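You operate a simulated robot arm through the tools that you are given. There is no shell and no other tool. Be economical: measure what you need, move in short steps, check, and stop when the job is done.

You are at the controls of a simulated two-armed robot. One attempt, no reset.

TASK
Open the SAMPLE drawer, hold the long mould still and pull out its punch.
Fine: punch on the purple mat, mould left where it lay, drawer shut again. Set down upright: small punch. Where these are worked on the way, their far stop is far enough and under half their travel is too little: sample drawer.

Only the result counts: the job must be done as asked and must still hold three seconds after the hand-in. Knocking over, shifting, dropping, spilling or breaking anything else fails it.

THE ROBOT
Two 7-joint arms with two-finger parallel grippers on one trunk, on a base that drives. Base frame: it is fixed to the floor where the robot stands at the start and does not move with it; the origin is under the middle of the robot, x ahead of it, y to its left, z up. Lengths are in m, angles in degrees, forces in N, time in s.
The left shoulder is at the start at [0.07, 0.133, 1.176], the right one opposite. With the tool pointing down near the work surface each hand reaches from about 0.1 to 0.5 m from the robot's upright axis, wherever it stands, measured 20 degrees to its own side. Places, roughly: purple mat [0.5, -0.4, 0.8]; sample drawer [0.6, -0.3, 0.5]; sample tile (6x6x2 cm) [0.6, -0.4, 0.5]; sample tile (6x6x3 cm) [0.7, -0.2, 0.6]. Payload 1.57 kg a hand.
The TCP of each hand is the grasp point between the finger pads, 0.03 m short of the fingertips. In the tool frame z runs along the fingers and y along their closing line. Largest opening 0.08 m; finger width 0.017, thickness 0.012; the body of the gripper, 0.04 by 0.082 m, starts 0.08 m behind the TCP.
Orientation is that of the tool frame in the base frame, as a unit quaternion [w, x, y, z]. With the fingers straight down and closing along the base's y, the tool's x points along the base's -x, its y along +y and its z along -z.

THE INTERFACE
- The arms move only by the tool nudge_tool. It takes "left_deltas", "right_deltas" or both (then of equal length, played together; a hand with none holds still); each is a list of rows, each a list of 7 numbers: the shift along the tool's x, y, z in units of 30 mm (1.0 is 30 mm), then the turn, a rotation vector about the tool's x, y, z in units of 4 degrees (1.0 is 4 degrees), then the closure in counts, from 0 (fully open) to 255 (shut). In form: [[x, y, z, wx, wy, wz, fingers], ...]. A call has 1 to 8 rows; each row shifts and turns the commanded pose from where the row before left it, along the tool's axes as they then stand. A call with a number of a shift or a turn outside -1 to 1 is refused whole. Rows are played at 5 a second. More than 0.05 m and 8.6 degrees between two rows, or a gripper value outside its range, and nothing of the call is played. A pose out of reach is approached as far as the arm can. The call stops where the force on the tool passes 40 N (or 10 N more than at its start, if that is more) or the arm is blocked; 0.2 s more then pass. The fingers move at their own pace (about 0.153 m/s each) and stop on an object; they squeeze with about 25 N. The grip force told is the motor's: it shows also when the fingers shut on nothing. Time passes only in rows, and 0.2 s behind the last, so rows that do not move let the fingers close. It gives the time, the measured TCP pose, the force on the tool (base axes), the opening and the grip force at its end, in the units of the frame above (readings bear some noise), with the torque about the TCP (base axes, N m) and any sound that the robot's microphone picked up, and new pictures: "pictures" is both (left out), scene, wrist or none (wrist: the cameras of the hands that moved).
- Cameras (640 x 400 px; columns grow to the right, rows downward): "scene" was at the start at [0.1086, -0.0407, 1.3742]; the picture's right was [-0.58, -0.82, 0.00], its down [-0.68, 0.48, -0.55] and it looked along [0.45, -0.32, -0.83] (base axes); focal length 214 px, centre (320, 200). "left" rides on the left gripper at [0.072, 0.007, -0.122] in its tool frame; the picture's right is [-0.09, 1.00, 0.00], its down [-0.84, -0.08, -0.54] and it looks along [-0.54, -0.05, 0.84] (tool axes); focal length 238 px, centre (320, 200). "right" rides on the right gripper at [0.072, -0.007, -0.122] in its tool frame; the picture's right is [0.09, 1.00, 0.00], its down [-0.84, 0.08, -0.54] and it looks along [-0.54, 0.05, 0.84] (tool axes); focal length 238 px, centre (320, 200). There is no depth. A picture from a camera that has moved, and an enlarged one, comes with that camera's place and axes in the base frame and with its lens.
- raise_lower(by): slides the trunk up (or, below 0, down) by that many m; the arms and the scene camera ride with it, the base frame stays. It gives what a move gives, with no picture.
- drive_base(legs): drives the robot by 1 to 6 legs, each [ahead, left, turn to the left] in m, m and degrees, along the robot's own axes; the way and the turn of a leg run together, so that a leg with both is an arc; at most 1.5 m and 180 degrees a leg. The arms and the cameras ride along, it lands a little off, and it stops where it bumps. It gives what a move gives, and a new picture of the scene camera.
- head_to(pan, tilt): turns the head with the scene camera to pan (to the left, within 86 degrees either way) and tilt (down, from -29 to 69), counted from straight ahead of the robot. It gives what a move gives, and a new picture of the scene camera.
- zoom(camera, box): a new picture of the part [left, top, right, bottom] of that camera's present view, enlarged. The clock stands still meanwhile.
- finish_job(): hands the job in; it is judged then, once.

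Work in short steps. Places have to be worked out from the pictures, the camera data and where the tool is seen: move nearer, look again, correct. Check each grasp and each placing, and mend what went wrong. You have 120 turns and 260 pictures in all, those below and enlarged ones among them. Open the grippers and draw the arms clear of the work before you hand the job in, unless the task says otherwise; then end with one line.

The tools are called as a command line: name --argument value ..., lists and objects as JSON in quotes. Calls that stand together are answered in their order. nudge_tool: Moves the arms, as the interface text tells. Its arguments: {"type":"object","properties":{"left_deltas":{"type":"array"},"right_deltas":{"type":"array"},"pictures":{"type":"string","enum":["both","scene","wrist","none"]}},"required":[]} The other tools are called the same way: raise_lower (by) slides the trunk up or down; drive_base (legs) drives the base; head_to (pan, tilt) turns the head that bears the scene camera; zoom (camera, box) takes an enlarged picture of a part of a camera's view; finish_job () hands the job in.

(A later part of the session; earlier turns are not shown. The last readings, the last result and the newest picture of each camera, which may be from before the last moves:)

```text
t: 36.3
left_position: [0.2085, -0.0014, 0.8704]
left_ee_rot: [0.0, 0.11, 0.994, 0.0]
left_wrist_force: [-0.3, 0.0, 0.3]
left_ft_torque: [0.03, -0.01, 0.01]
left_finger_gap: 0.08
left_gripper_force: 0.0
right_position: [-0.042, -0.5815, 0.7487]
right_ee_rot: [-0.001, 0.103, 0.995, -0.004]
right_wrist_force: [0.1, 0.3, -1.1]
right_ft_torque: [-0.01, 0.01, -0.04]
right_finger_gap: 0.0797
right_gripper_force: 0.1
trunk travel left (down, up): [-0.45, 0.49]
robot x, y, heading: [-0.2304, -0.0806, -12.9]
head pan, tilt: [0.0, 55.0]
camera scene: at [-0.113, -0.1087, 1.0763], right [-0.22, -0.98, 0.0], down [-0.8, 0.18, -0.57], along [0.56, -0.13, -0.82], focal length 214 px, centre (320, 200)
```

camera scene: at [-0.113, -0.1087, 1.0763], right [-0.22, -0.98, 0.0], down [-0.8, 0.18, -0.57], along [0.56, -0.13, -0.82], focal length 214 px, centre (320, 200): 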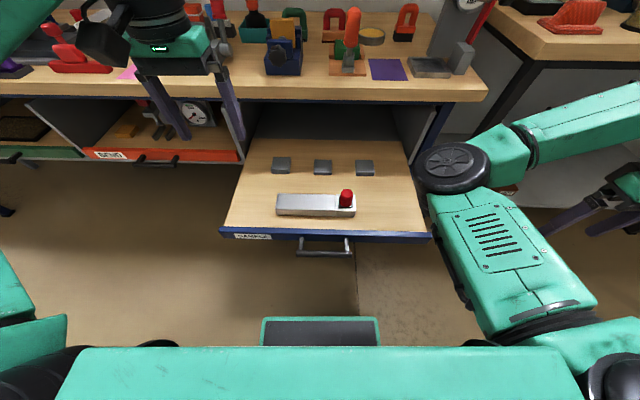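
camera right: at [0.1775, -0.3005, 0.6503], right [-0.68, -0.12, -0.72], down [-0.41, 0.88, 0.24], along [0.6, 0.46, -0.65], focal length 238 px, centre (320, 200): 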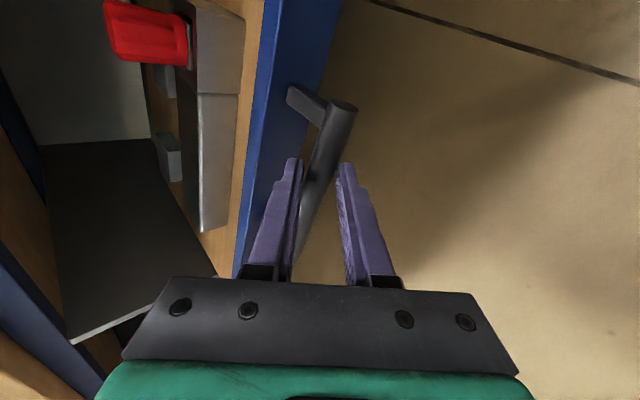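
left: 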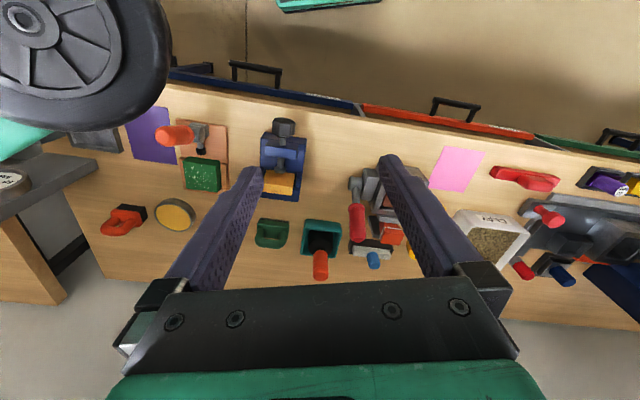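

The robot is now square to the drawer. I raise the trunk again for more room for the elbows, and enlarge the mould.

zoom --camera "scene" --box '[220, 130, 440, 260]'

raise_lower --by 0.25

zoom --camera "scene" --box '[220, 130, 440, 260]'

```text
2.91 times, centred on (330, 195) of scene
camera zoom: at [-0.113, -0.1087, 1.0763], right [-0.22, -0.98, 0.0], down [-0.8, 0.18, -0.57], along [0.56, -0.13, -0.82], focal length 624 px, centre (291, 214)
```

zoom: 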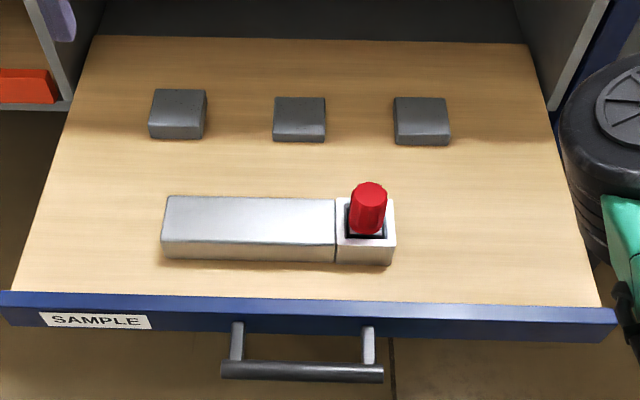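

```text
t: 38.9
left_position: [0.2093, -0.0007, 1.12]
left_ee_rot: [0.0, 0.11, 0.994, 0.0]
left_wrist_force: [0.0, -0.5, -0.1]
left_ft_torque: [-0.01, 0.0, 0.0]
left_finger_gap: 0.0798
left_gripper_force: 0.1
right_position: [-0.0423, -0.5828, 0.9993]
right_ee_rot: [-0.001, 0.104, 0.995, -0.005]
right_wrist_force: [0.1, -0.3, 0.1]
right_ft_torque: [0.01, 0.0, -0.03]
right_finger_gap: 0.08
right_gripper_force: 0.0
trunk travel left (down, up): [-0.7, 0.24]
robot x, y, heading: [-0.2347, -0.08, -12.5]
head pan, tilt: [0.0, 55.0]
```

```text
2.91 times, centred on (330, 195) of scene
camera zoom: at [-0.1127, -0.1087, 1.3262], right [-0.22, -0.98, 0.0], down [-0.8, 0.18, -0.57], along [0.56, -0.13, -0.82], focal length 624 px, centre (291, 214)
```

zoom: 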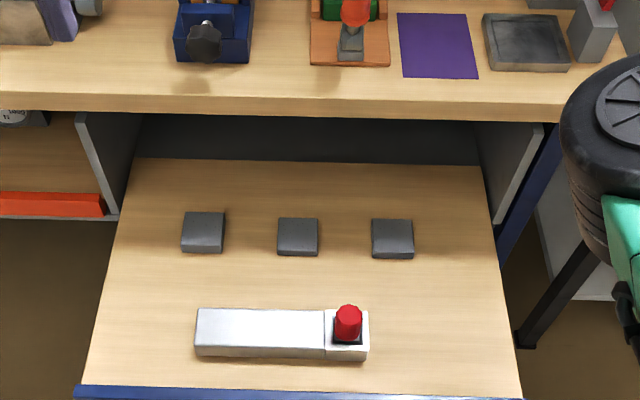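

Triangulating: the mould is about 224×50×30 mm, on a floor at z≈0.545; the punch handle top is near (0.212, -0.258, 0.61). I bring the left hand over the mould's plain part, then turn it 90°.

nudge_tool --left_deltas '[[-0.2275, -0.44, 1, 0, 0, 0, 0], [-0.2275, -0.44, 1, 0, 0, 0, 0], [-0.2275, -0.44, 1, 0, 0, 0, 0], [-0.2275, -0.44, 1, 0, 0, 0, 0], [-0.2275, -0.44, 1, 0, 0, 0, 0], [-0.2275, -0.44, 1, 0, 0, 0, 0], [-0.2275, -0.44, 1, 0, 0, 0, 0], [-0.2275, -0.44, 1, 0, 0, 0, 0]]' --pictures "none"

nudge_tool --left_deltas '[[0, 0, 0, 0, 0, 1, 0], [0, 0, 0, 0, 0, 1, 0], [0, 0, 0, 0, 0, 1, 0], [0, 0, 0, 0, 0, 1, 0], [0, 0, 0, 0, 0, 1, 0], [0, 0, 0, 0, 0, 1, 0], [0, 0, 0, 0, 0, 1, 0], [0, 0, 0, 0, 0, 1, 0]]' --pictures "none"

nudge_tool --left_deltas '[[0, 0, 0, 0, 0, 1, 0], [0, 0, 0, 0, 0, 1, 0], [0, 0, 0, 0, 0, 1, 0], [0, 0, 0, 0, 0, 1, 0], [0, 0, 0, 0, 0, 1, 0], [0, 0, 0, 0, 0, 1, 0], [0, 0, 0, 0, 0, 1, 0], [0, 0, 0, 0, 0, 1, 0]]' --pictures "none"

nudge_tool --left_deltas '[[0, 0, 0, 0, 0, 1, 0], [0, 0, 0, 0, 0, 1, 0], [0, 0, 0, 0, 0, 1, 0], [0, 0, 0, 0, 0, 1, 0], [0, 0, 0, 0, 0, 1, 0], [0, 0, 0, 0, 0, 1, 0], [0, 0, 0, 0, 0, 0.5, 0]]' --pictures "both"

```text
t: 40.7
left_position: [0.2406, -0.1164, 0.8792]
left_ee_rot: [0.0, 0.109, 0.994, 0.0]
left_wrist_force: [0.0, -0.5, -0.3]
left_ft_torque: [0.06, 0.02, 0.0]
left_finger_gap: 0.0799
left_gripper_force: 0.0
right_position: [-0.0425, -0.5823, 0.9983]
right_ee_rot: [-0.002, 0.104, 0.995, -0.005]
right_wrist_force: [-0.5, 0.1, -0.2]
right_ft_torque: [0.01, 0.01, -0.01]
right_finger_gap: 0.0802
right_gripper_force: 0.1
trunk travel left (down, up): [-0.7, 0.24]
robot x, y, heading: [-0.2318, -0.0822, -12.4]
head pan, tilt: [0.0, 55.0]
```

```text
t: 42.5
left_position: [0.2405, -0.1169, 0.8788]
left_ee_rot: [0.0, 0.38, 0.925, 0.0]
left_wrist_force: [0.2, -0.1, -0.8]
left_ft_torque: [-0.02, 0.04, 0.04]
left_finger_gap: 0.0801
left_gripper_force: 0.1
right_position: [-0.0409, -0.583, 0.999]
right_ee_rot: [-0.002, 0.103, 0.995, -0.005]
right_wrist_force: [0.9, 0.0, 0.0]
right_ft_torque: [0.03, -0.01, 0.01]
right_finger_gap: 0.0802
right_gripper_force: 0.0
trunk travel left (down, up): [-0.7, 0.24]
robot x, y, heading: [-0.2312, -0.0799, -12.5]
head pan, tilt: [0.0, 55.0]
```

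```text
t: 44.3
left_position: [0.2387, -0.1158, 0.8794]
left_ee_rot: [0.0, 0.62, 0.785, 0.001]
left_wrist_force: [-1.1, -0.1, 0.1]
left_ft_torque: [-0.01, -0.02, 0.01]
left_finger_gap: 0.08
left_gripper_force: 0.0
right_position: [-0.0419, -0.5825, 0.9986]
right_ee_rot: [-0.002, 0.105, 0.995, -0.005]
right_wrist_force: [0.0, -0.4, -0.6]
right_ft_torque: [0.01, 0.01, -0.02]
right_finger_gap: 0.0801
right_gripper_force: 0.0
trunk travel left (down, up): [-0.7, 0.24]
robot x, y, heading: [-0.2358, -0.0865, -12.5]
head pan, tilt: [0.0, 55.0]
```

```text
t: 45.9
left_position: [0.2396, -0.1167, 0.8804]
left_ee_rot: [0.0, 0.781, 0.625, 0.0]
left_wrist_force: [0.7, 0.5, -1.2]
left_ft_torque: [-0.02, 0.03, -0.01]
left_finger_gap: 0.0799
left_gripper_force: 0.1
right_position: [-0.0423, -0.5825, 0.9978]
right_ee_rot: [-0.002, 0.104, 0.995, -0.005]
right_wrist_force: [0.1, -0.6, 0.1]
right_ft_torque: [-0.02, 0.0, -0.01]
right_finger_gap: 0.0801
right_gripper_force: 0.0
trunk travel left (down, up): [-0.7, 0.24]
robot x, y, heading: [-0.2321, -0.0833, -12.7]
head pan, tilt: [0.0, 55.0]
camera scene: at [-0.1128, -0.1088, 1.3262], right [-0.22, -0.98, 0.0], down [-0.8, 0.18, -0.57], along [0.56, -0.13, -0.82], focal length 214 px, centre (320, 200)
camera left: at [0.2611, -0.048, 1.0022], right [0.95, -0.31, 0.0], down [-0.26, -0.8, 0.54], along [-0.17, -0.52, -0.84], focal length 238 px, centre (320, 200)
```

scene: 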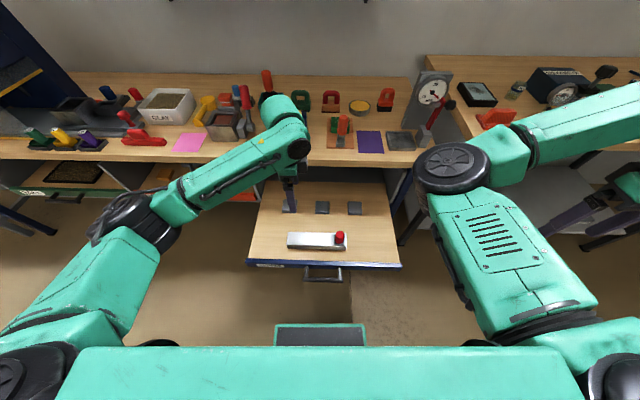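
left: 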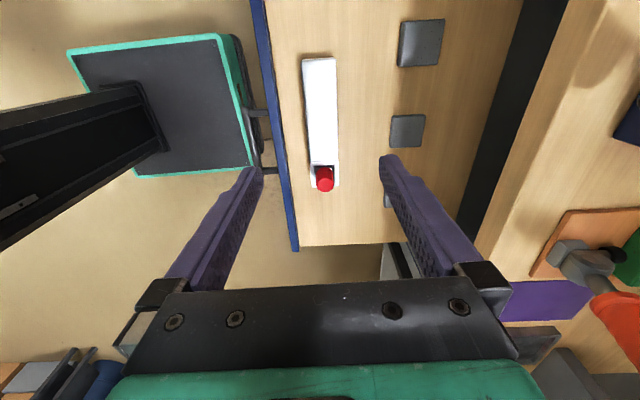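

The left hand is directly over the mould's plain part (both views agree within a few mm). I turn 1.7° more to match the bench and descend to z≈0.64.

nudge_tool --left_deltas '[[0, 0, 1, 0, 0, 0.43, 0], [0, 0, 1, 0, 0, 0, 0], [0, 0, 1, 0, 0, 0, 0], [0, 0, 1, 0, 0, 0, 0], [0, 0, 1, 0, 0, 0, 0], [0, 0, 1, 0, 0, 0, 0], [0, 0, 1, 0, 0, 0, 0], [0, 0, 1, 0, 0, 0, 0]]' --pictures "both"

```text
t: 47.7
left_position: [0.2386, -0.1152, 0.6397]
left_ee_rot: [0.0, 0.79, 0.613, 0.0]
left_wrist_force: [0.2, -0.6, 0.0]
left_ft_torque: [-0.01, 0.04, -0.02]
left_finger_gap: 0.0801
left_gripper_force: 0.1
right_position: [-0.0417, -0.583, 0.9987]
right_ee_rot: [-0.002, 0.103, 0.995, -0.004]
right_wrist_force: [0.1, -0.5, 0.1]
right_ft_torque: [0.0, 0.0, 0.0]
right_finger_gap: 0.08
right_gripper_force: 0.1
trunk travel left (down, up): [-0.7, 0.24]
robot x, y, heading: [-0.2334, -0.0833, -12.5]
head pan, tilt: [0.0, 55.0]
camera scene: at [-0.1125, -0.1091, 1.3262], right [-0.22, -0.98, 0.0], down [-0.8, 0.18, -0.57], along [0.56, -0.13, -0.82], focal length 214 px, centre (320, 200)
camera left: at [0.262, -0.0475, 0.7631], right [0.94, -0.34, 0.0], down [-0.28, -0.79, 0.54], along [-0.18, -0.51, -0.84], focal length 238 px, centre (320, 200)
```

scene: 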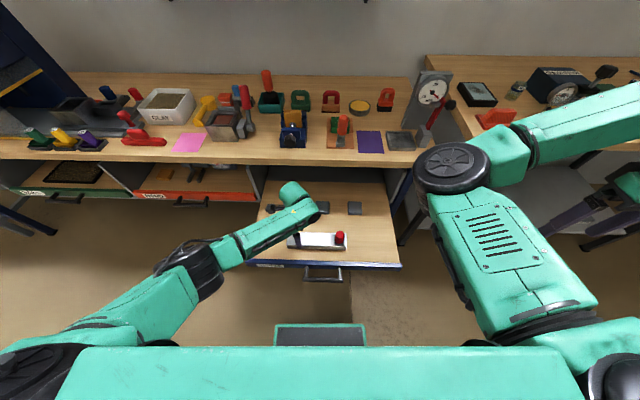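
left: 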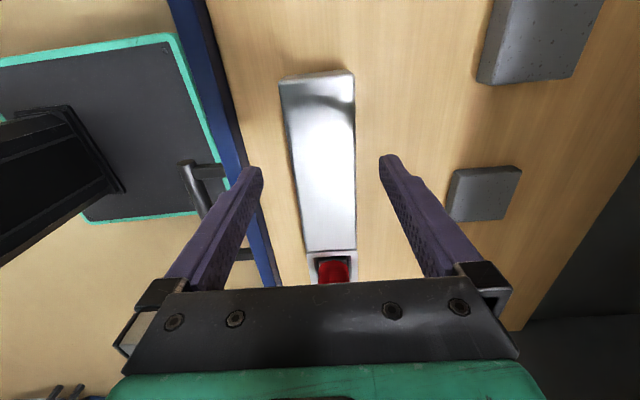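

The mould is centred between the open left fingers. I lower to z≈0.583 and look.

nudge_tool --left_deltas '[[0, 0, 0.7, 0, 0, 0, 0], [0, 0, 0.7, 0, 0, 0, 0], [0, 0, 0.5, 0, 0, 0, 0]]' --pictures "wrist"

```text
t: 48.5
left_position: [0.2383, -0.1152, 0.5834]
left_ee_rot: [0.0, 0.789, 0.614, 0.0]
left_wrist_force: [-0.4, 0.0, 0.2]
left_ft_torque: [0.01, -0.01, -0.01]
left_finger_gap: 0.0801
left_gripper_force: 0.1
right_position: [-0.0422, -0.5819, 0.9985]
right_ee_rot: [-0.001, 0.103, 0.995, -0.005]
right_wrist_force: [-0.2, -0.5, -1.1]
right_ft_torque: [0.0, -0.02, 0.02]
right_finger_gap: 0.0801
right_gripper_force: 0.0
trunk travel left (down, up): [-0.7, 0.24]
robot x, y, heading: [-0.2311, -0.0813, -12.6]
head pan, tilt: [0.0, 55.0]
camera left: at [0.2625, -0.048, 0.7059], right [0.94, -0.34, 0.0], down [-0.28, -0.79, 0.54], along [-0.18, -0.51, -0.84], focal length 238 px, centre (320, 200)
```

left: 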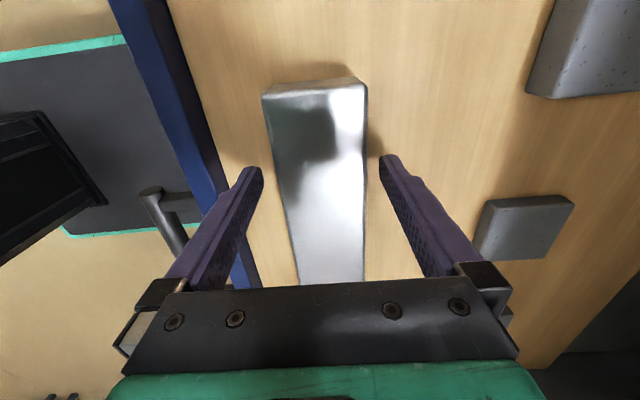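

Well centred. I close the left hand on the mould.

nudge_tool --left_deltas '[[0, 0, 0, 0, 0, 0, 60], [0, 0, 0, 0, 0, 0, 90], [0, 0, 0, 0, 0, 0, 120], [0, 0, 0, 0, 0, 0, 255], [0, 0, 0, 0, 0, 0, 255]]' --pictures "wrist"

```text
t: 49.7
left_position: [0.2381, -0.1158, 0.5832]
left_ee_rot: [-0.001, 0.79, 0.613, 0.0]
left_wrist_force: [2.0, -0.3, 0.9]
left_ft_torque: [-0.24, -0.1, 0.2]
left_finger_gap: 0.0556
left_gripper_force: 24.8
right_position: [-0.0412, -0.5819, 0.9983]
right_ee_rot: [-0.002, 0.103, 0.995, -0.005]
right_wrist_force: [0.4, 0.5, -0.3]
right_ft_torque: [0.01, -0.01, -0.02]
right_finger_gap: 0.0799
right_gripper_force: 0.1
trunk travel left (down, up): [-0.7, 0.24]
robot x, y, heading: [-0.2307, -0.082, -12.7]
head pan, tilt: [0.0, 55.0]
camera left: at [0.2626, -0.0478, 0.706], right [0.94, -0.34, 0.0], down [-0.28, -0.79, 0.54], along [-0.18, -0.51, -0.84], focal length 238 px, centre (320, 200)
```

left: 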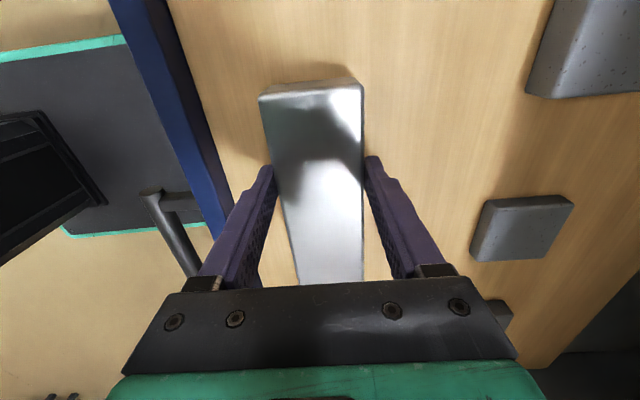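

The mould is held (55.6 mm, 25 N). Now I bring the right hand from the right side over the punch, staying high.

nudge_tool --right_deltas '[[-0.449, 0.943, 0.5, 0, 0, 0, 0], [-0.449, 0.943, 0.5, 0, 0, 0, 0], [-0.449, 0.943, 0.5, 0, 0, 0, 0], [-0.449, 0.943, 0.5, 0, 0, 0, 0], [-0.449, 0.943, 0.5, 0, 0, 0, 0], [-0.449, 0.943, 0.5, 0, 0, 0, 0], [-0.449, 0.943, 0.5, 0, 0, 0, 0], [-0.449, 0.943, 0.5, 0, 0, 0, 0]]' --left_deltas '[[0, 0, 0, 0, 0, 0, 255], [0, 0, 0, 0, 0, 0, 255], [0, 0, 0, 0, 0, 0, 255], [0, 0, 0, 0, 0, 0, 255], [0, 0, 0, 0, 0, 0, 255], [0, 0, 0, 0, 0, 0, 255], [0, 0, 0, 0, 0, 0, 255], [0, 0, 0, 0, 0, 0, 255]]' --pictures "scene"

```text
t: 51.5
left_position: [0.238, -0.1167, 0.5843]
left_ee_rot: [0.0, 0.79, 0.613, 0.0]
left_wrist_force: [-0.9, 0.9, 1.2]
left_ft_torque: [0.01, 0.07, -0.02]
left_finger_gap: 0.0557
left_gripper_force: 24.4
right_position: [0.1306, -0.4797, 0.8666]
right_ee_rot: [0.009, 0.118, 0.993, -0.014]
right_wrist_force: [-0.2, 0.6, 0.5]
right_ft_torque: [-0.04, 0.04, -0.02]
right_finger_gap: 0.0802
right_gripper_force: 0.0
right hand out of reach, approached as far as the arm can: row 3, 4, 5, 6, 7
trunk travel left (down, up): [-0.7, 0.24]
robot x, y, heading: [-0.2308, -0.0816, -12.8]
head pan, tilt: [0.0, 55.0]
camera scene: at [-0.1131, -0.1085, 1.3263], right [-0.22, -0.98, 0.0], down [-0.8, 0.18, -0.57], along [0.56, -0.13, -0.82], focal length 214 px, centre (320, 200)
```

scene: 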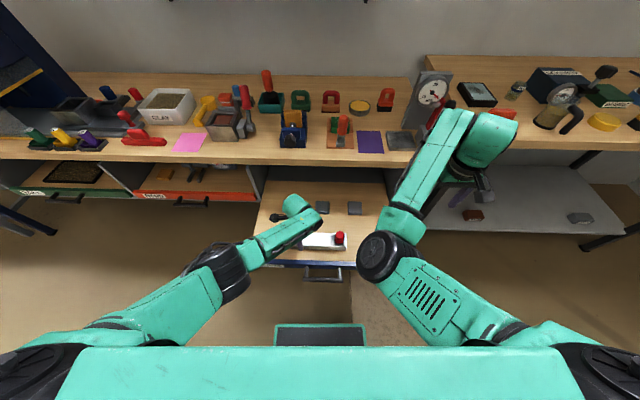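

The right elbow is folded inward and the hand lags. I move the hand only leftward from here to see how the arm follows.

nudge_tool --right_deltas '[[0, 0.8, 0, 0, 0, 0, 0], [0, 0.8, 0, 0, 0, 0, 0], [0, 0.8, 0, 0, 0, 0, 0], [0, 0.8, 0, 0, 0, 0, 0]]' --left_deltas '[[0, 0, 0, 0, 0, 0, 255], [0, 0, 0, 0, 0, 0, 255], [0, 0, 0, 0, 0, 0, 255], [0, 0, 0, 0, 0, 0, 255]]' --pictures "scene"

```text
t: 52.7
left_position: [0.2399, -0.1156, 0.5836]
left_ee_rot: [0.0, 0.79, 0.614, 0.0]
left_wrist_force: [-0.3, 0.8, 0.4]
left_ft_torque: [-0.06, 0.05, -0.08]
left_finger_gap: 0.0559
left_gripper_force: 25.0
right_position: [0.1651, -0.4353, 0.8433]
right_ee_rot: [0.009, 0.135, 0.99, -0.049]
right_wrist_force: [0.4, 0.2, 0.1]
right_ft_torque: [-0.02, 0.03, -0.02]
right_finger_gap: 0.08
right_gripper_force: 0.0
right hand out of reach, approached as far as the arm can: row 1, 2, 3, 4
trunk travel left (down, up): [-0.7, 0.24]
robot x, y, heading: [-0.234, -0.0774, -12.7]
head pan, tilt: [0.0, 55.0]
stopped in row 4 (right hand): the arm was blocked; the commanded pose is now the measured one
camera scene: at [-0.113, -0.1086, 1.3263], right [-0.22, -0.98, 0.0], down [-0.8, 0.18, -0.57], along [0.56, -0.13, -0.82], focal length 214 px, centre (320, 200)
```

scene: 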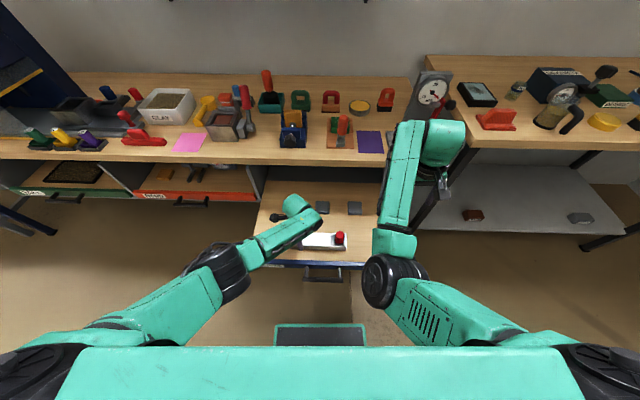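

It still sits at a joint limit. The punch is round, so I turn the wrist the way that worked at the handle (about -90°), which also gives more clearance to the left hand.

nudge_tool --right_deltas '[[0, 0, 0, 0, 0, -1, 0], [0, 0, 0, 0, 0, -1, 0], [0, 0, 0, 0, 0, -1, 0], [0, 0, 0, 0, 0, -1, 0], [0, 0, 0, 0, 0, -1, 0], [0, 0, 0, 0, 0, -1, 0], [0, 0, 0, 0, 0, -1, 0], [0, 0, 0, 0, 0, -1, 0]]' --left_deltas '[[0, 0, 0, 0, 0, 0, 255], [0, 0, 0, 0, 0, 0, 255], [0, 0, 0, 0, 0, 0, 255], [0, 0, 0, 0, 0, 0, 255], [0, 0, 0, 0, 0, 0, 255], [0, 0, 0, 0, 0, 0, 255], [0, 0, 0, 0, 0, 0, 255], [0, 0, 0, 0, 0, 0, 255]]' --pictures "none"

nudge_tool --right_deltas '[[0, 0, 0, 0, 0, -1, 0], [0, 0, 0, 0, 0, -1, 0], [0, 0, 0, 0, 0, -1, 0], [0, 0, 0, 0, 0, -1, 0], [0, 0, 0, 0, 0, -1, 0], [0, 0, 0, 0, 0, -1, 0], [0, 0, 0, 0, 0, -1, 0], [0, 0, 0, 0, 0, -1, 0]]' --left_deltas '[[0, 0, 0, 0, 0, 0, 255], [0, 0, 0, 0, 0, 0, 255], [0, 0, 0, 0, 0, 0, 255], [0, 0, 0, 0, 0, 0, 255], [0, 0, 0, 0, 0, 0, 255], [0, 0, 0, 0, 0, 0, 255], [0, 0, 0, 0, 0, 0, 255], [0, 0, 0, 0, 0, 0, 255]]' --pictures "both"

```text
t: 54.5
left_position: [0.2382, -0.1155, 0.584]
left_ee_rot: [0.001, 0.79, 0.613, 0.0]
left_wrist_force: [-0.4, -0.1, 1.9]
left_ft_torque: [0.02, 0.02, 0.13]
left_finger_gap: 0.0556
left_gripper_force: 25.2
right_position: [0.1629, -0.4344, 0.844]
right_ee_rot: [-0.005, -0.144, 0.988, -0.049]
right_wrist_force: [0.6, -0.3, 0.0]
right_ft_torque: [0.03, -0.03, 0.0]
right_finger_gap: 0.0799
right_gripper_force: 0.1
trunk travel left (down, up): [-0.7, 0.24]
robot x, y, heading: [-0.2344, -0.0808, -12.7]
head pan, tilt: [0.0, 55.0]
```

```text
t: 56.3
left_position: [0.2385, -0.1168, 0.5835]
left_ee_rot: [-0.001, 0.789, 0.614, 0.0]
left_wrist_force: [0.1, 0.8, 2.1]
left_ft_torque: [0.03, -0.01, 0.09]
left_finger_gap: 0.0556
left_gripper_force: 25.0
right_position: [0.1644, -0.4353, 0.8433]
right_ee_rot: [-0.017, -0.41, 0.911, -0.046]
right_wrist_force: [-0.9, -0.6, -0.2]
right_ft_torque: [0.01, 0.02, 0.02]
right_finger_gap: 0.0802
right_gripper_force: 0.1
trunk travel left (down, up): [-0.7, 0.24]
robot x, y, heading: [-0.2325, -0.0822, -12.4]
head pan, tilt: [0.0, 55.0]
camera scene: at [-0.113, -0.1086, 1.3263], right [-0.22, -0.98, 0.0], down [-0.8, 0.18, -0.57], along [0.56, -0.13, -0.82], focal length 214 px, centre (320, 200)
camera right: at [0.1218, -0.4825, 0.9713], right [-0.81, 0.59, -0.06], down [0.49, 0.73, 0.48], along [0.33, 0.35, -0.88], focal length 238 px, centre (320, 200)
camera left: at [0.2624, -0.0477, 0.7061], right [0.94, -0.34, 0.0], down [-0.28, -0.79, 0.54], along [-0.18, -0.51, -0.84], focal length 238 px, centre (320, 200)
```

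scene: 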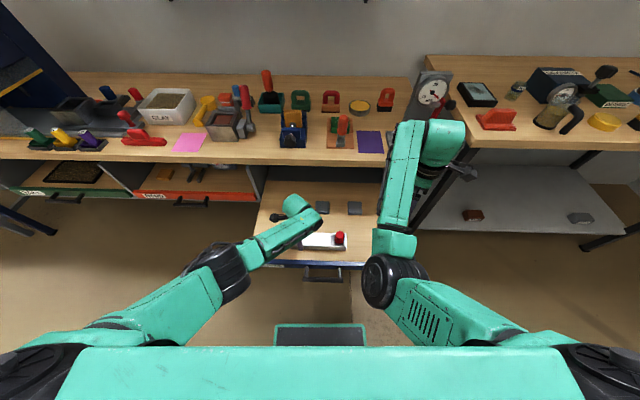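
right: 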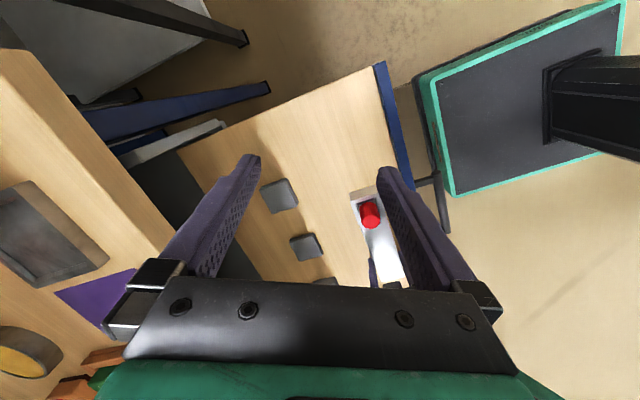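
left: 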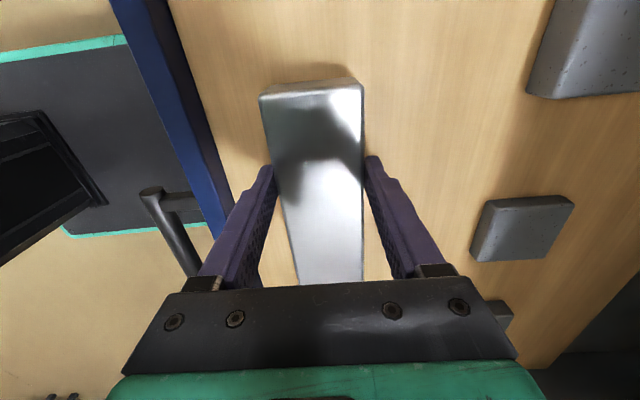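

The turn works here. I finish the yaw to bench axes (fingers closing across the mould), then shift over the punch.

nudge_tool --right_deltas '[[0, 0, 0, -0.107, -0.172, -0.969, 0], [0, 0, 0, -0.107, -0.172, -0.969, 0], [0, 0, 0, -0.107, -0.172, -0.969, 0], [0, 0, 0, -0.107, -0.172, -0.969, 0], [0, 0, 0, -0.107, -0.172, -0.969, 0], [0, 0, 0, -0.107, -0.172, -0.969, 0], [0, 0, 0, -0.107, -0.172, -0.969, 0]]' --left_deltas '[[0, 0, 0, 0, 0, 0, 255], [0, 0, 0, 0, 0, 0, 255], [0, 0, 0, 0, 0, 0, 255], [0, 0, 0, 0, 0, 0, 255], [0, 0, 0, 0, 0, 0, 255], [0, 0, 0, 0, 0, 0, 255], [0, 0, 0, 0, 0, 0, 255]]' --pictures "none"

nudge_tool --right_deltas '[[-0.865, 0.02, 0.44, 0, 0, 0, 0], [-0.865, 0.02, 0.44, 0, 0, 0, 0], [-0.865, 0.02, 0.44, 0, 0, 0, 0], [-0.865, 0.02, 0.44, 0, 0, 0, 0]]' --left_deltas '[[0, 0, 0, 0, 0, 0, 255], [0, 0, 0, 0, 0, 0, 255], [0, 0, 0, 0, 0, 0, 255], [0, 0, 0, 0, 0, 0, 255]]' --pictures "scene"

```text
t: 57.9
left_position: [0.2374, -0.1145, 0.5842]
left_ee_rot: [0.0, 0.79, 0.614, 0.0]
left_wrist_force: [0.9, 1.3, 1.5]
left_ft_torque: [0.0, 0.02, 0.08]
left_finger_gap: 0.0556
left_gripper_force: 25.3
right_position: [0.1627, -0.4462, 0.8443]
right_ee_rot: [-0.008, -0.609, 0.793, -0.004]
right_wrist_force: [-0.4, -0.1, 0.7]
right_ft_torque: [0.01, -0.01, 0.02]
right_finger_gap: 0.0803
right_gripper_force: 0.1
trunk travel left (down, up): [-0.7, 0.24]
robot x, y, heading: [-0.2344, -0.0824, -12.5]
head pan, tilt: [0.0, 55.0]
```

```text
t: 59.1
left_position: [0.2379, -0.1156, 0.5837]
left_ee_rot: [-0.001, 0.79, 0.613, 0.0]
left_wrist_force: [-0.8, 0.6, 0.1]
left_ft_torque: [-0.32, 0.13, -0.17]
left_finger_gap: 0.0557
left_gripper_force: 24.9
right_position: [0.1945, -0.3961, 0.814]
right_ee_rot: [-0.024, -0.586, 0.808, -0.055]
right_wrist_force: [-0.2, -0.4, -0.5]
right_ft_torque: [0.02, 0.02, 0.02]
right_finger_gap: 0.0799
right_gripper_force: 0.0
trunk travel left (down, up): [-0.7, 0.24]
robot x, y, heading: [-0.2353, -0.0827, -12.5]
head pan, tilt: [0.0, 55.0]
stopped in row 4 (right hand): the arm was blocked; the commanded pose is now the measured one
camera scene: at [-0.1131, -0.1086, 1.3262], right [-0.22, -0.98, 0.0], down [-0.8, 0.18, -0.57], along [0.56, -0.13, -0.82], focal length 214 px, centre (320, 200)
```

scene: 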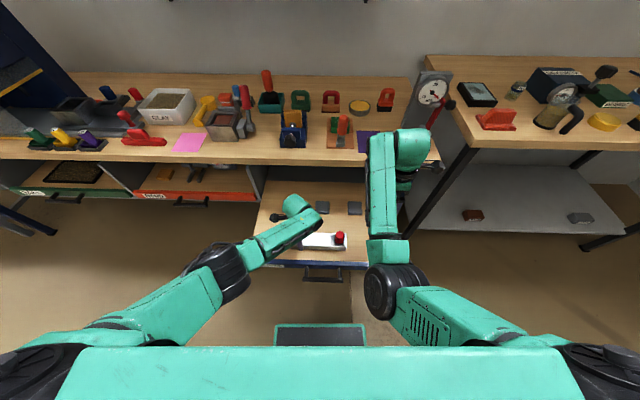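

The wrist bend, not its yaw, is the limit: the elbow must swing outward. I pitch the fingers forward (as in the handle approach that worked), cross over, then pitch back.

nudge_tool --right_deltas '[[0, 0, -0.3, 1, 0, 0, 0], [0, 0, -0.3, 1, 0, 0, 0], [0, 0, -0.3, 1, 0, 0, 0], [0, 0, 0, 1, 0, 0, 0], [0, 0, 0, 1, 0, 0, 0], [0, 0, 0, 1, 0, 0, 0], [0, 0, 0, 1, 0, 0, 0], [0, 0, 0, 1, 0, 0, 0]]' --left_deltas '[[0, 0, 0, 0, 0, 0, 255], [0, 0, 0, 0, 0, 0, 255], [0, 0, 0, 0, 0, 0, 255], [0, 0, 0, 0, 0, 0, 255], [0, 0, 0, 0, 0, 0, 255], [0, 0, 0, 0, 0, 0, 255], [0, 0, 0, 0, 0, 0, 255], [0, 0, 0, 0, 0, 0, 255]]' --pictures "none"

nudge_tool --right_deltas '[[-0.9, 0, 0, 0, 0, 0, 0], [-0.9, 0, 0, 0, 0, 0, 0], [-0.9, 0, 0, 0, 0, 0, 0], [-0.9, 0, 0, 0, 0, 0, 0], [-0.9, 0, 0, 0, 0, 0, 0]]' --left_deltas '[[0, 0, 0, 0, 0, 0, 255], [0, 0, 0, 0, 0, 0, 255], [0, 0, 0, 0, 0, 0, 255], [0, 0, 0, 0, 0, 0, 255], [0, 0, 0, 0, 0, 0, 255]]' --pictures "scene"

```text
t: 60.3
left_position: [0.2379, -0.1158, 0.5835]
left_ee_rot: [0.0, 0.789, 0.614, 0.0]
left_wrist_force: [-0.1, 1.5, 0.4]
left_ft_torque: [-0.21, -0.05, -0.04]
left_finger_gap: 0.0557
left_gripper_force: 25.1
right_position: [0.2261, -0.4132, 0.9037]
right_ee_rot: [0.111, -0.563, 0.781, -0.246]
right_wrist_force: [-1.1, 0.4, 0.2]
right_ft_torque: [0.02, 0.0, -0.01]
right_finger_gap: 0.0801
right_gripper_force: 0.0
trunk travel left (down, up): [-0.7, 0.24]
robot x, y, heading: [-0.2336, -0.081, -12.5]
head pan, tilt: [0.0, 55.0]
stopped in row 5 (right hand): the arm was blocked; the commanded pose is now the measured one
```

```text
t: 61.5
left_position: [0.2386, -0.1159, 0.5832]
left_ee_rot: [0.0, 0.791, 0.612, 0.0]
left_wrist_force: [-1.3, 1.3, 0.0]
left_ft_torque: [-0.09, 0.07, -0.03]
left_finger_gap: 0.0555
left_gripper_force: 24.7
right_position: [0.271, -0.2921, 0.8881]
right_ee_rot: [0.103, -0.562, 0.782, -0.251]
right_wrist_force: [-0.4, 0.1, -0.1]
right_ft_torque: [-0.05, 0.01, 0.02]
right_finger_gap: 0.0797
right_gripper_force: 0.1
trunk travel left (down, up): [-0.7, 0.24]
robot x, y, heading: [-0.2351, -0.0839, -12.6]
head pan, tilt: [0.0, 55.0]
camera scene: at [-0.1129, -0.1085, 1.3263], right [-0.22, -0.98, 0.0], down [-0.8, 0.18, -0.57], along [0.56, -0.13, -0.82], focal length 214 px, centre (320, 200)
```

scene: 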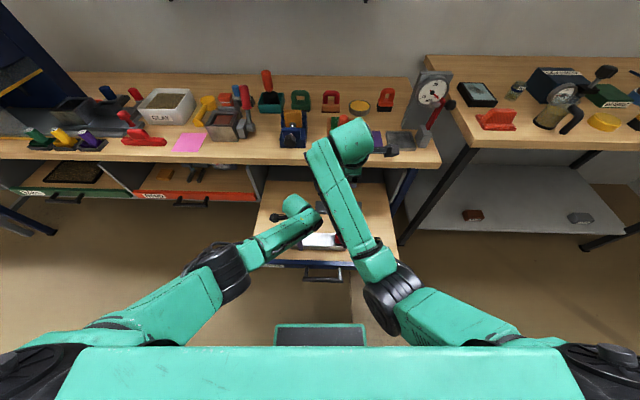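

The hand crossed over well. I move above the punch, then pitch the tool back to vertical.

nudge_tool --right_deltas '[[-0.17, 0.886, 0.53, 0, 0, 0, 0], [-0.17, 0.886, 0.53, 0, 0, 0, 0], [-0.17, 0.886, 0.53, 0, 0, 0, 0], [-0.17, 0.886, 0.53, 0, 0, 0, 0]]' --left_deltas '[[0, 0, 0, 0, 0, 0, 255], [0, 0, 0, 0, 0, 0, 255], [0, 0, 0, 0, 0, 0, 255], [0, 0, 0, 0, 0, 0, 255]]' --pictures "none"

nudge_tool --right_deltas '[[0, 0, 0, -0.948, -0.263, -0.127, 0], [0, 0, 0, -0.948, -0.263, -0.127, 0], [0, 0, 0, -0.948, -0.263, -0.127, 0], [0, 0, 0, -0.948, -0.263, -0.127, 0], [0, 0, 0, -0.948, -0.263, -0.127, 0], [0, 0, 0, -0.948, -0.263, -0.127, 0], [0, 0, 0, -0.948, -0.263, -0.127, 0], [0, 0, 0, -0.948, -0.263, -0.127, 0]]' --left_deltas '[[0, 0, 0, 0, 0, 0, 255], [0, 0, 0, 0, 0, 0, 255], [0, 0, 0, 0, 0, 0, 255], [0, 0, 0, 0, 0, 0, 255], [0, 0, 0, 0, 0, 0, 255], [0, 0, 0, 0, 0, 0, 255], [0, 0, 0, 0, 0, 0, 255], [0, 0, 0, 0, 0, 0, 255]]' --pictures "both"

```text
t: 62.5
left_position: [0.2396, -0.1153, 0.5832]
left_ee_rot: [0.0, 0.79, 0.613, 0.0]
left_wrist_force: [-0.9, 0.3, 1.4]
left_ft_torque: [0.21, -0.14, 0.01]
left_finger_gap: 0.0558
left_gripper_force: 24.9
right_position: [0.2209, -0.2556, 0.782]
right_ee_rot: [0.112, -0.563, 0.781, -0.244]
right_wrist_force: [-0.3, 1.0, 0.6]
right_ft_torque: [-0.05, 0.04, 0.0]
right_finger_gap: 0.0801
right_gripper_force: 0.0
trunk travel left (down, up): [-0.7, 0.24]
robot x, y, heading: [-0.2302, -0.0822, -12.9]
head pan, tilt: [0.0, 55.0]
```

```text
t: 64.3
left_position: [0.2378, -0.1152, 0.5829]
left_ee_rot: [-0.001, 0.79, 0.614, 0.0]
left_wrist_force: [1.2, 1.0, 0.6]
left_ft_torque: [0.05, 0.13, 0.09]
left_finger_gap: 0.0558
left_gripper_force: 25.0
right_position: [0.2205, -0.2577, 0.7811]
right_ee_rot: [0.007, -0.616, 0.788, 0.006]
right_wrist_force: [0.3, 0.3, 0.8]
right_ft_torque: [0.01, 0.04, 0.0]
right_finger_gap: 0.0798
right_gripper_force: 0.0
trunk travel left (down, up): [-0.7, 0.24]
robot x, y, heading: [-0.2366, -0.0827, -12.6]
head pan, tilt: [0.0, 55.0]
camera scene: at [-0.1129, -0.1086, 1.3262], right [-0.22, -0.98, 0.0], down [-0.8, 0.18, -0.57], along [0.56, -0.13, -0.82], focal length 214 px, centre (320, 200)
camera right: at [0.2084, -0.3315, 0.9016], right [-0.99, 0.15, 0.0], down [0.12, 0.82, 0.56], along [0.08, 0.55, -0.83], focal length 238 px, centre (320, 200)
camera left: at [0.2624, -0.0477, 0.706], right [0.94, -0.34, 0.0], down [-0.28, -0.79, 0.54], along [-0.18, -0.51, -0.84], focal length 238 px, centre (320, 200)
```

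scene: 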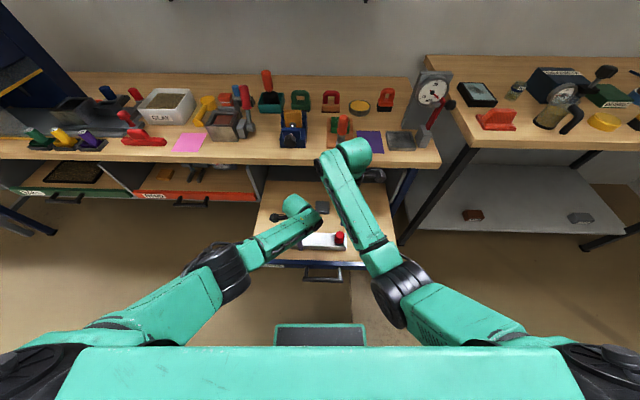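
right: 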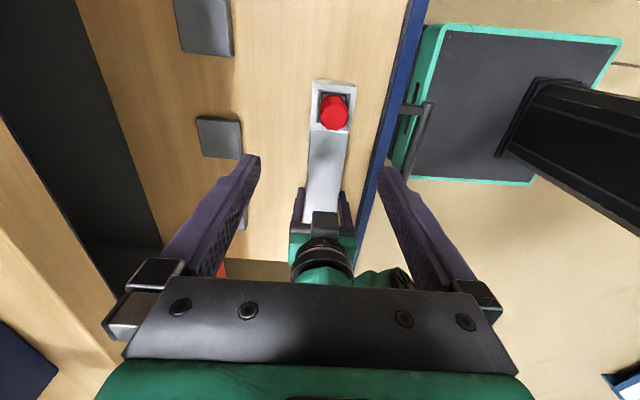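
left: 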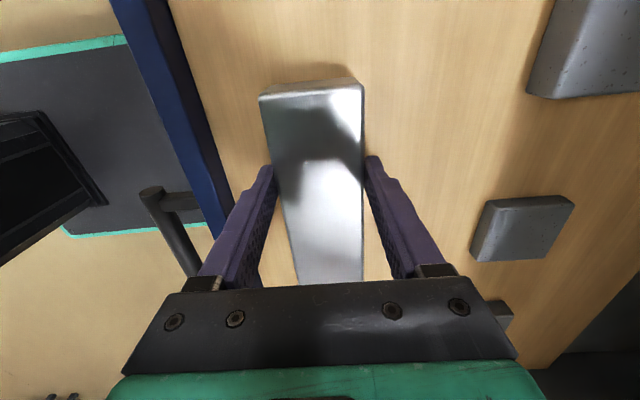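

The right tool is vertical beside the mould, and the punch comes out near (0.198, -0.258). I enlarge to refine it before descending.

zoom --camera "right" --box '[270, 60, 400, 240]'

zoom --camera "scene" --box '[270, 190, 410, 280]'

```text
2.22 times, centred on (335, 150) of right
camera zoom: at [0.2084, -0.3315, 0.9016], right [-0.99, 0.15, 0.0], down [0.12, 0.82, 0.56], along [0.08, 0.55, -0.83], focal length 530 px, centre (287, 311)
```

zoom: 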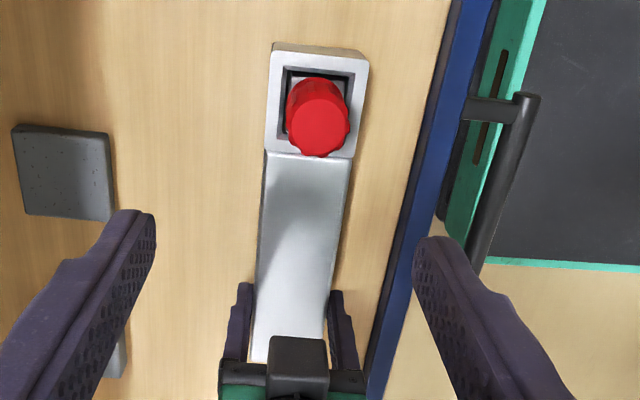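

```text
4.44 times, centred on (340, 235) of scene
camera zoom: at [-0.1129, -0.1086, 1.3262], right [-0.22, -0.98, 0.0], down [-0.8, 0.18, -0.57], along [0.56, -0.13, -0.82], focal length 953 px, centre (231, 44)
```

zoom: 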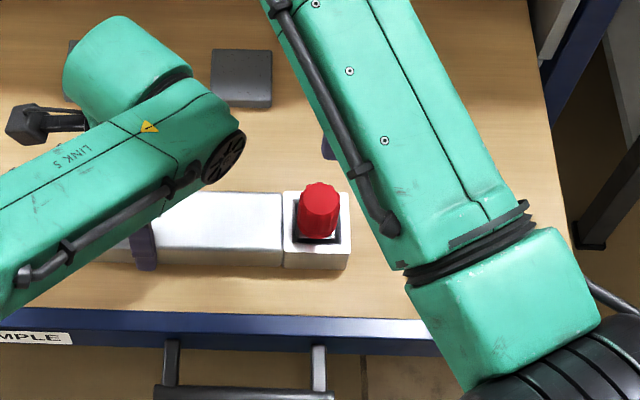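

The punch axis is at (0.2025, -0.257). I correct sideways and lower to z≈0.66.

nudge_tool --right_deltas '[[0.127, 0.587, 0, 0, 0, 0, 0], [0, 0, 1, 0, 0, 0, 0], [0, 0, 1, 0, 0, 0, 0], [0, 0, 1, 0, 0, 0, 0], [0, 0, 1, 0, 0, 0, 0]]' --left_deltas '[[0, 0, 0, 0, 0, 0, 255], [0, 0, 0, 0, 0, 0, 255], [0, 0, 0, 0, 0, 0, 255], [0, 0, 0, 0, 0, 0, 255], [0, 0, 0, 0, 0, 0, 255]]' --pictures "both"

```text
t: 65.5
left_position: [0.2365, -0.1155, 0.5825]
left_ee_rot: [0.0, 0.79, 0.613, 0.0]
left_wrist_force: [-0.6, 1.0, -0.2]
left_ft_torque: [-0.02, 0.06, -0.1]
left_finger_gap: 0.0557
left_gripper_force: 25.0
right_position: [0.2013, -0.2526, 0.6597]
right_ee_rot: [0.008, -0.617, 0.787, 0.006]
right_wrist_force: [-0.1, 0.1, 0.1]
right_ft_torque: [0.01, 0.05, 0.0]
right_finger_gap: 0.08
right_gripper_force: 0.1
trunk travel left (down, up): [-0.7, 0.24]
robot x, y, heading: [-0.23, -0.0802, -12.9]
head pan, tilt: [0.0, 55.0]
camera scene: at [-0.113, -0.1086, 1.3263], right [-0.22, -0.98, 0.0], down [-0.8, 0.18, -0.57], along [0.56, -0.13, -0.82], focal length 214 px, centre (320, 200)
camera right: at [0.1905, -0.3279, 0.7807], right [-0.99, 0.15, 0.0], down [0.12, 0.82, 0.56], along [0.09, 0.55, -0.83], focal length 238 px, centre (320, 200)
camera left: at [0.2623, -0.0477, 0.706], right [0.94, -0.34, 0.0], down [-0.28, -0.79, 0.54], along [-0.18, -0.51, -0.84], focal length 238 px, centre (320, 200)
```

scene: 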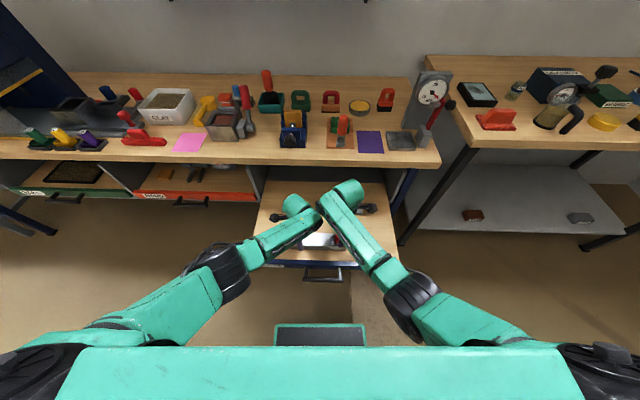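
right: 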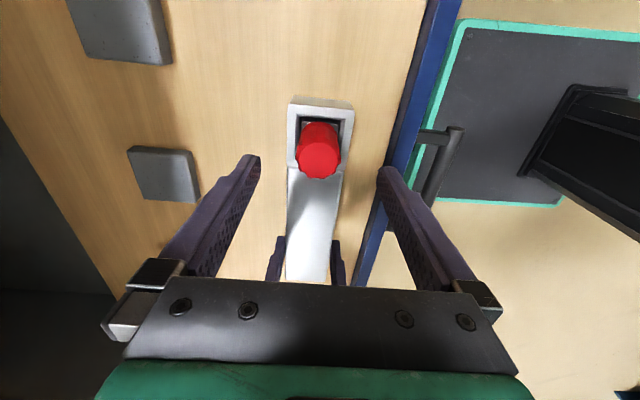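
left: 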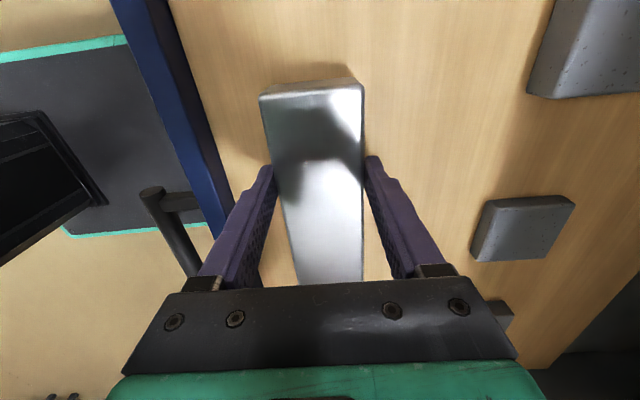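

Punch sits centred between the fingers. I lower to z≈0.612 in small steps with tiny correction.

nudge_tool --right_deltas '[[0.12, -0.09, 0.4, 0, 0, 0, 0], [0, 0, 0.4, 0, 0, 0, 0], [0, 0, 0.4, 0, 0, 0, 0], [0, 0, 0.38, 0, 0, 0, 0]]' --left_deltas '[[0, 0, 0, 0, 0, 0, 255], [0, 0, 0, 0, 0, 0, 255], [0, 0, 0, 0, 0, 0, 255], [0, 0, 0, 0, 0, 0, 255]]' --pictures "wrist"

```text
t: 66.5
left_position: [0.2394, -0.1158, 0.5845]
left_ee_rot: [0.0, 0.789, 0.614, -0.001]
left_wrist_force: [-1.1, 1.0, -0.1]
left_ft_torque: [0.05, 0.05, -0.07]
left_finger_gap: 0.0558
left_gripper_force: 25.2
right_position: [0.2041, -0.2569, 0.6129]
right_ee_rot: [0.007, -0.617, 0.787, 0.006]
right_wrist_force: [0.5, 0.2, 0.2]
right_ft_torque: [-0.02, 0.02, 0.0]
right_finger_gap: 0.0799
right_gripper_force: 0.1
trunk travel left (down, up): [-0.7, 0.24]
robot x, y, heading: [-0.2301, -0.0789, -12.6]
head pan, tilt: [0.0, 55.0]
camera right: at [0.1927, -0.3317, 0.7335], right [-0.99, 0.15, 0.0], down [0.12, 0.82, 0.56], along [0.09, 0.55, -0.83], focal length 238 px, centre (320, 200)
camera left: at [0.2623, -0.0477, 0.706], right [0.94, -0.34, 0.0], down [-0.28, -0.79, 0.54], along [-0.18, -0.51, -0.84], focal length 238 px, centre (320, 200)
```

right: 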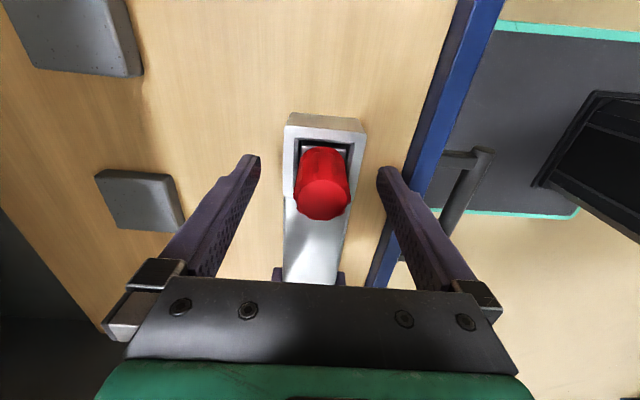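
left: 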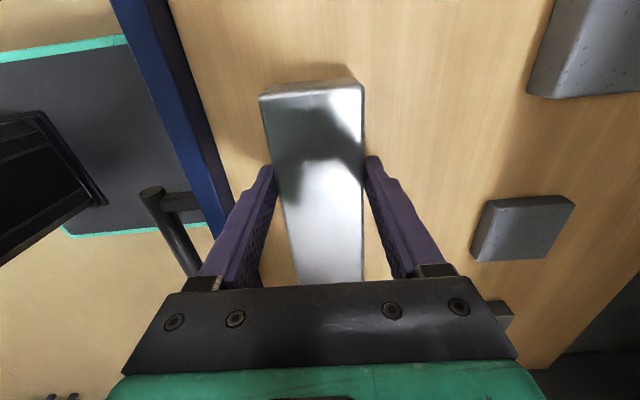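

The handle is centred at the pad level. I close the right hand on it.

nudge_tool --right_deltas '[[0, 0, 0, 0, 0, 0, 80], [0, 0, 0, 0, 0, 0, 130], [0, 0, 0, 0, 0, 0, 180], [0, 0, 0, 0, 0, 0, 255], [0, 0, 0, 0, 0, 0, 255]]' --left_deltas '[[0, 0, 0, 0, 0, 0, 255], [0, 0, 0, 0, 0, 0, 255], [0, 0, 0, 0, 0, 0, 255], [0, 0, 0, 0, 0, 0, 255], [0, 0, 0, 0, 0, 0, 255]]' --pictures "wrist"

```text
t: 67.7
left_position: [0.2392, -0.1147, 0.5837]
left_ee_rot: [0.0, 0.79, 0.613, 0.001]
left_wrist_force: [6.1, -1.6, -0.5]
left_ft_torque: [0.03, 0.01, 0.64]
left_finger_gap: 0.0557
left_gripper_force: 24.6
right_position: [0.2036, -0.2562, 0.6122]
right_ee_rot: [0.007, -0.616, 0.788, 0.006]
right_wrist_force: [-7.1, 1.4, 5.0]
right_ft_torque: [0.16, 0.16, 0.11]
right_finger_gap: 0.0327
right_gripper_force: 24.7
trunk travel left (down, up): [-0.7, 0.24]
robot x, y, heading: [-0.2362, -0.0836, -12.7]
head pan, tilt: [0.0, 55.0]
camera right: at [0.1926, -0.3314, 0.7335], right [-0.99, 0.15, 0.0], down [0.12, 0.82, 0.56], along [0.08, 0.55, -0.83], focal length 238 px, centre (320, 200)
camera left: at [0.2626, -0.0475, 0.7062], right [0.94, -0.34, 0.0], down [-0.28, -0.79, 0.54], along [-0.18, -0.51, -0.84], focal length 238 px, centre (320, 200)
```

right: 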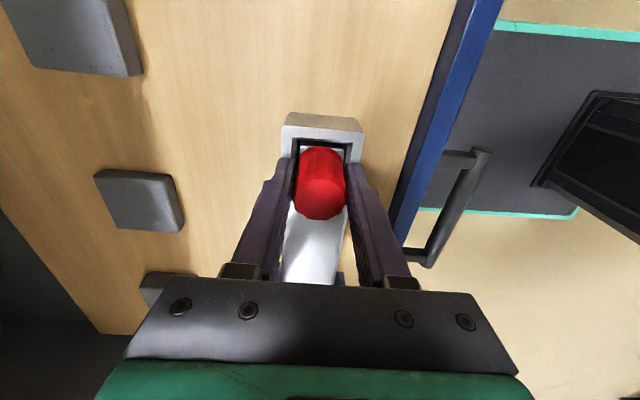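
left: 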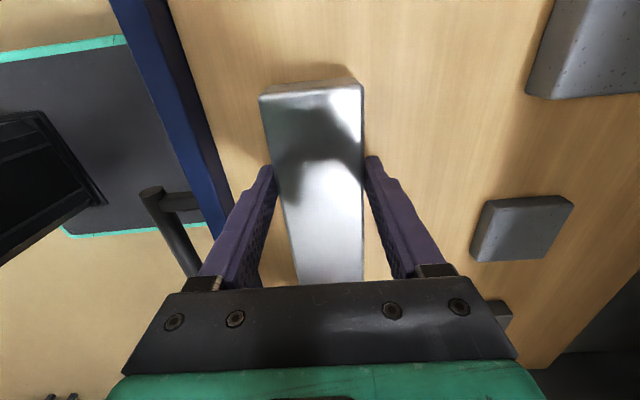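

Gripped (33 mm, 25 N). I pull straight up in small steps while the left holds the mould.

nudge_tool --right_deltas '[[0, 0, -0.3, 0, 0, 0, 255], [-0.01, 0, -0.3, 0, 0, 0, 255], [-0.01, 0, -0.3, 0, 0, 0, 255], [-0.01, 0, -0.3, 0, 0, 0, 255]]' --left_deltas '[[0, 0, 0, 0, 0, 0, 255], [0, 0, 0, 0, 0, 0, 255], [0, 0, 0, 0, 0, 0, 255], [0, 0, 0, 0, 0, 0, 255]]' --pictures "wrist"

```text
t: 68.7
left_position: [0.2388, -0.1165, 0.5841]
left_ee_rot: [0.0, 0.79, 0.613, -0.001]
left_wrist_force: [0.4, -0.6, 2.1]
left_ft_torque: [-0.17, -0.13, -0.12]
left_finger_gap: 0.0561
left_gripper_force: 25.0
right_position: [0.2056, -0.2569, 0.6491]
right_ee_rot: [0.007, -0.616, 0.787, 0.005]
right_wrist_force: [0.6, -0.8, -1.0]
right_ft_torque: [0.02, -0.02, 0.02]
right_finger_gap: 0.0326
right_gripper_force: 25.0
trunk travel left (down, up): [-0.7, 0.24]
robot x, y, heading: [-0.2312, -0.0801, -12.6]
head pan, tilt: [0.0, 55.0]
camera right: at [0.1934, -0.3322, 0.7703], right [-0.99, 0.15, 0.0], down [0.12, 0.82, 0.56], along [0.09, 0.55, -0.83], focal length 238 px, centre (320, 200)
camera left: at [0.2622, -0.048, 0.7061], right [0.94, -0.34, 0.0], down [-0.28, -0.79, 0.54], along [-0.18, -0.51, -0.84], focal length 238 px, centre (320, 200)
```

right: 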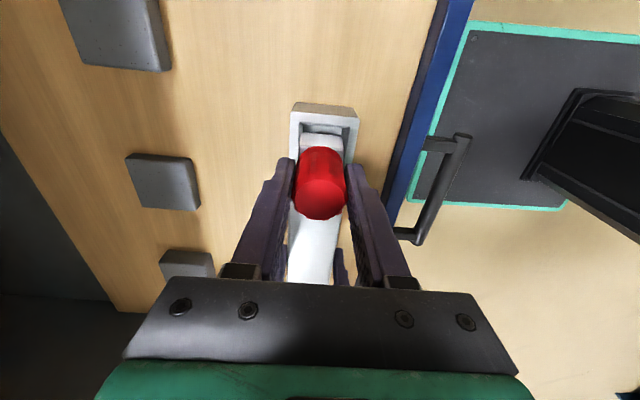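
left: 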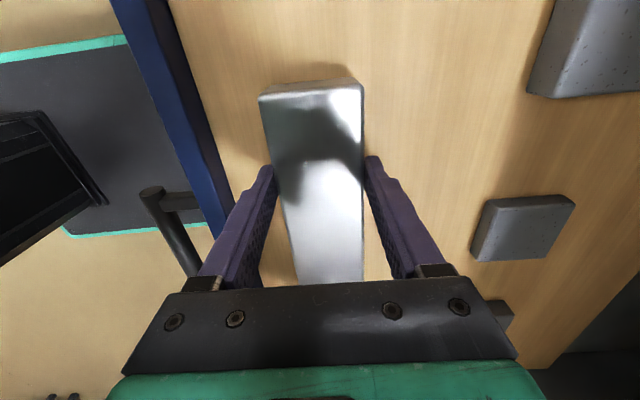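

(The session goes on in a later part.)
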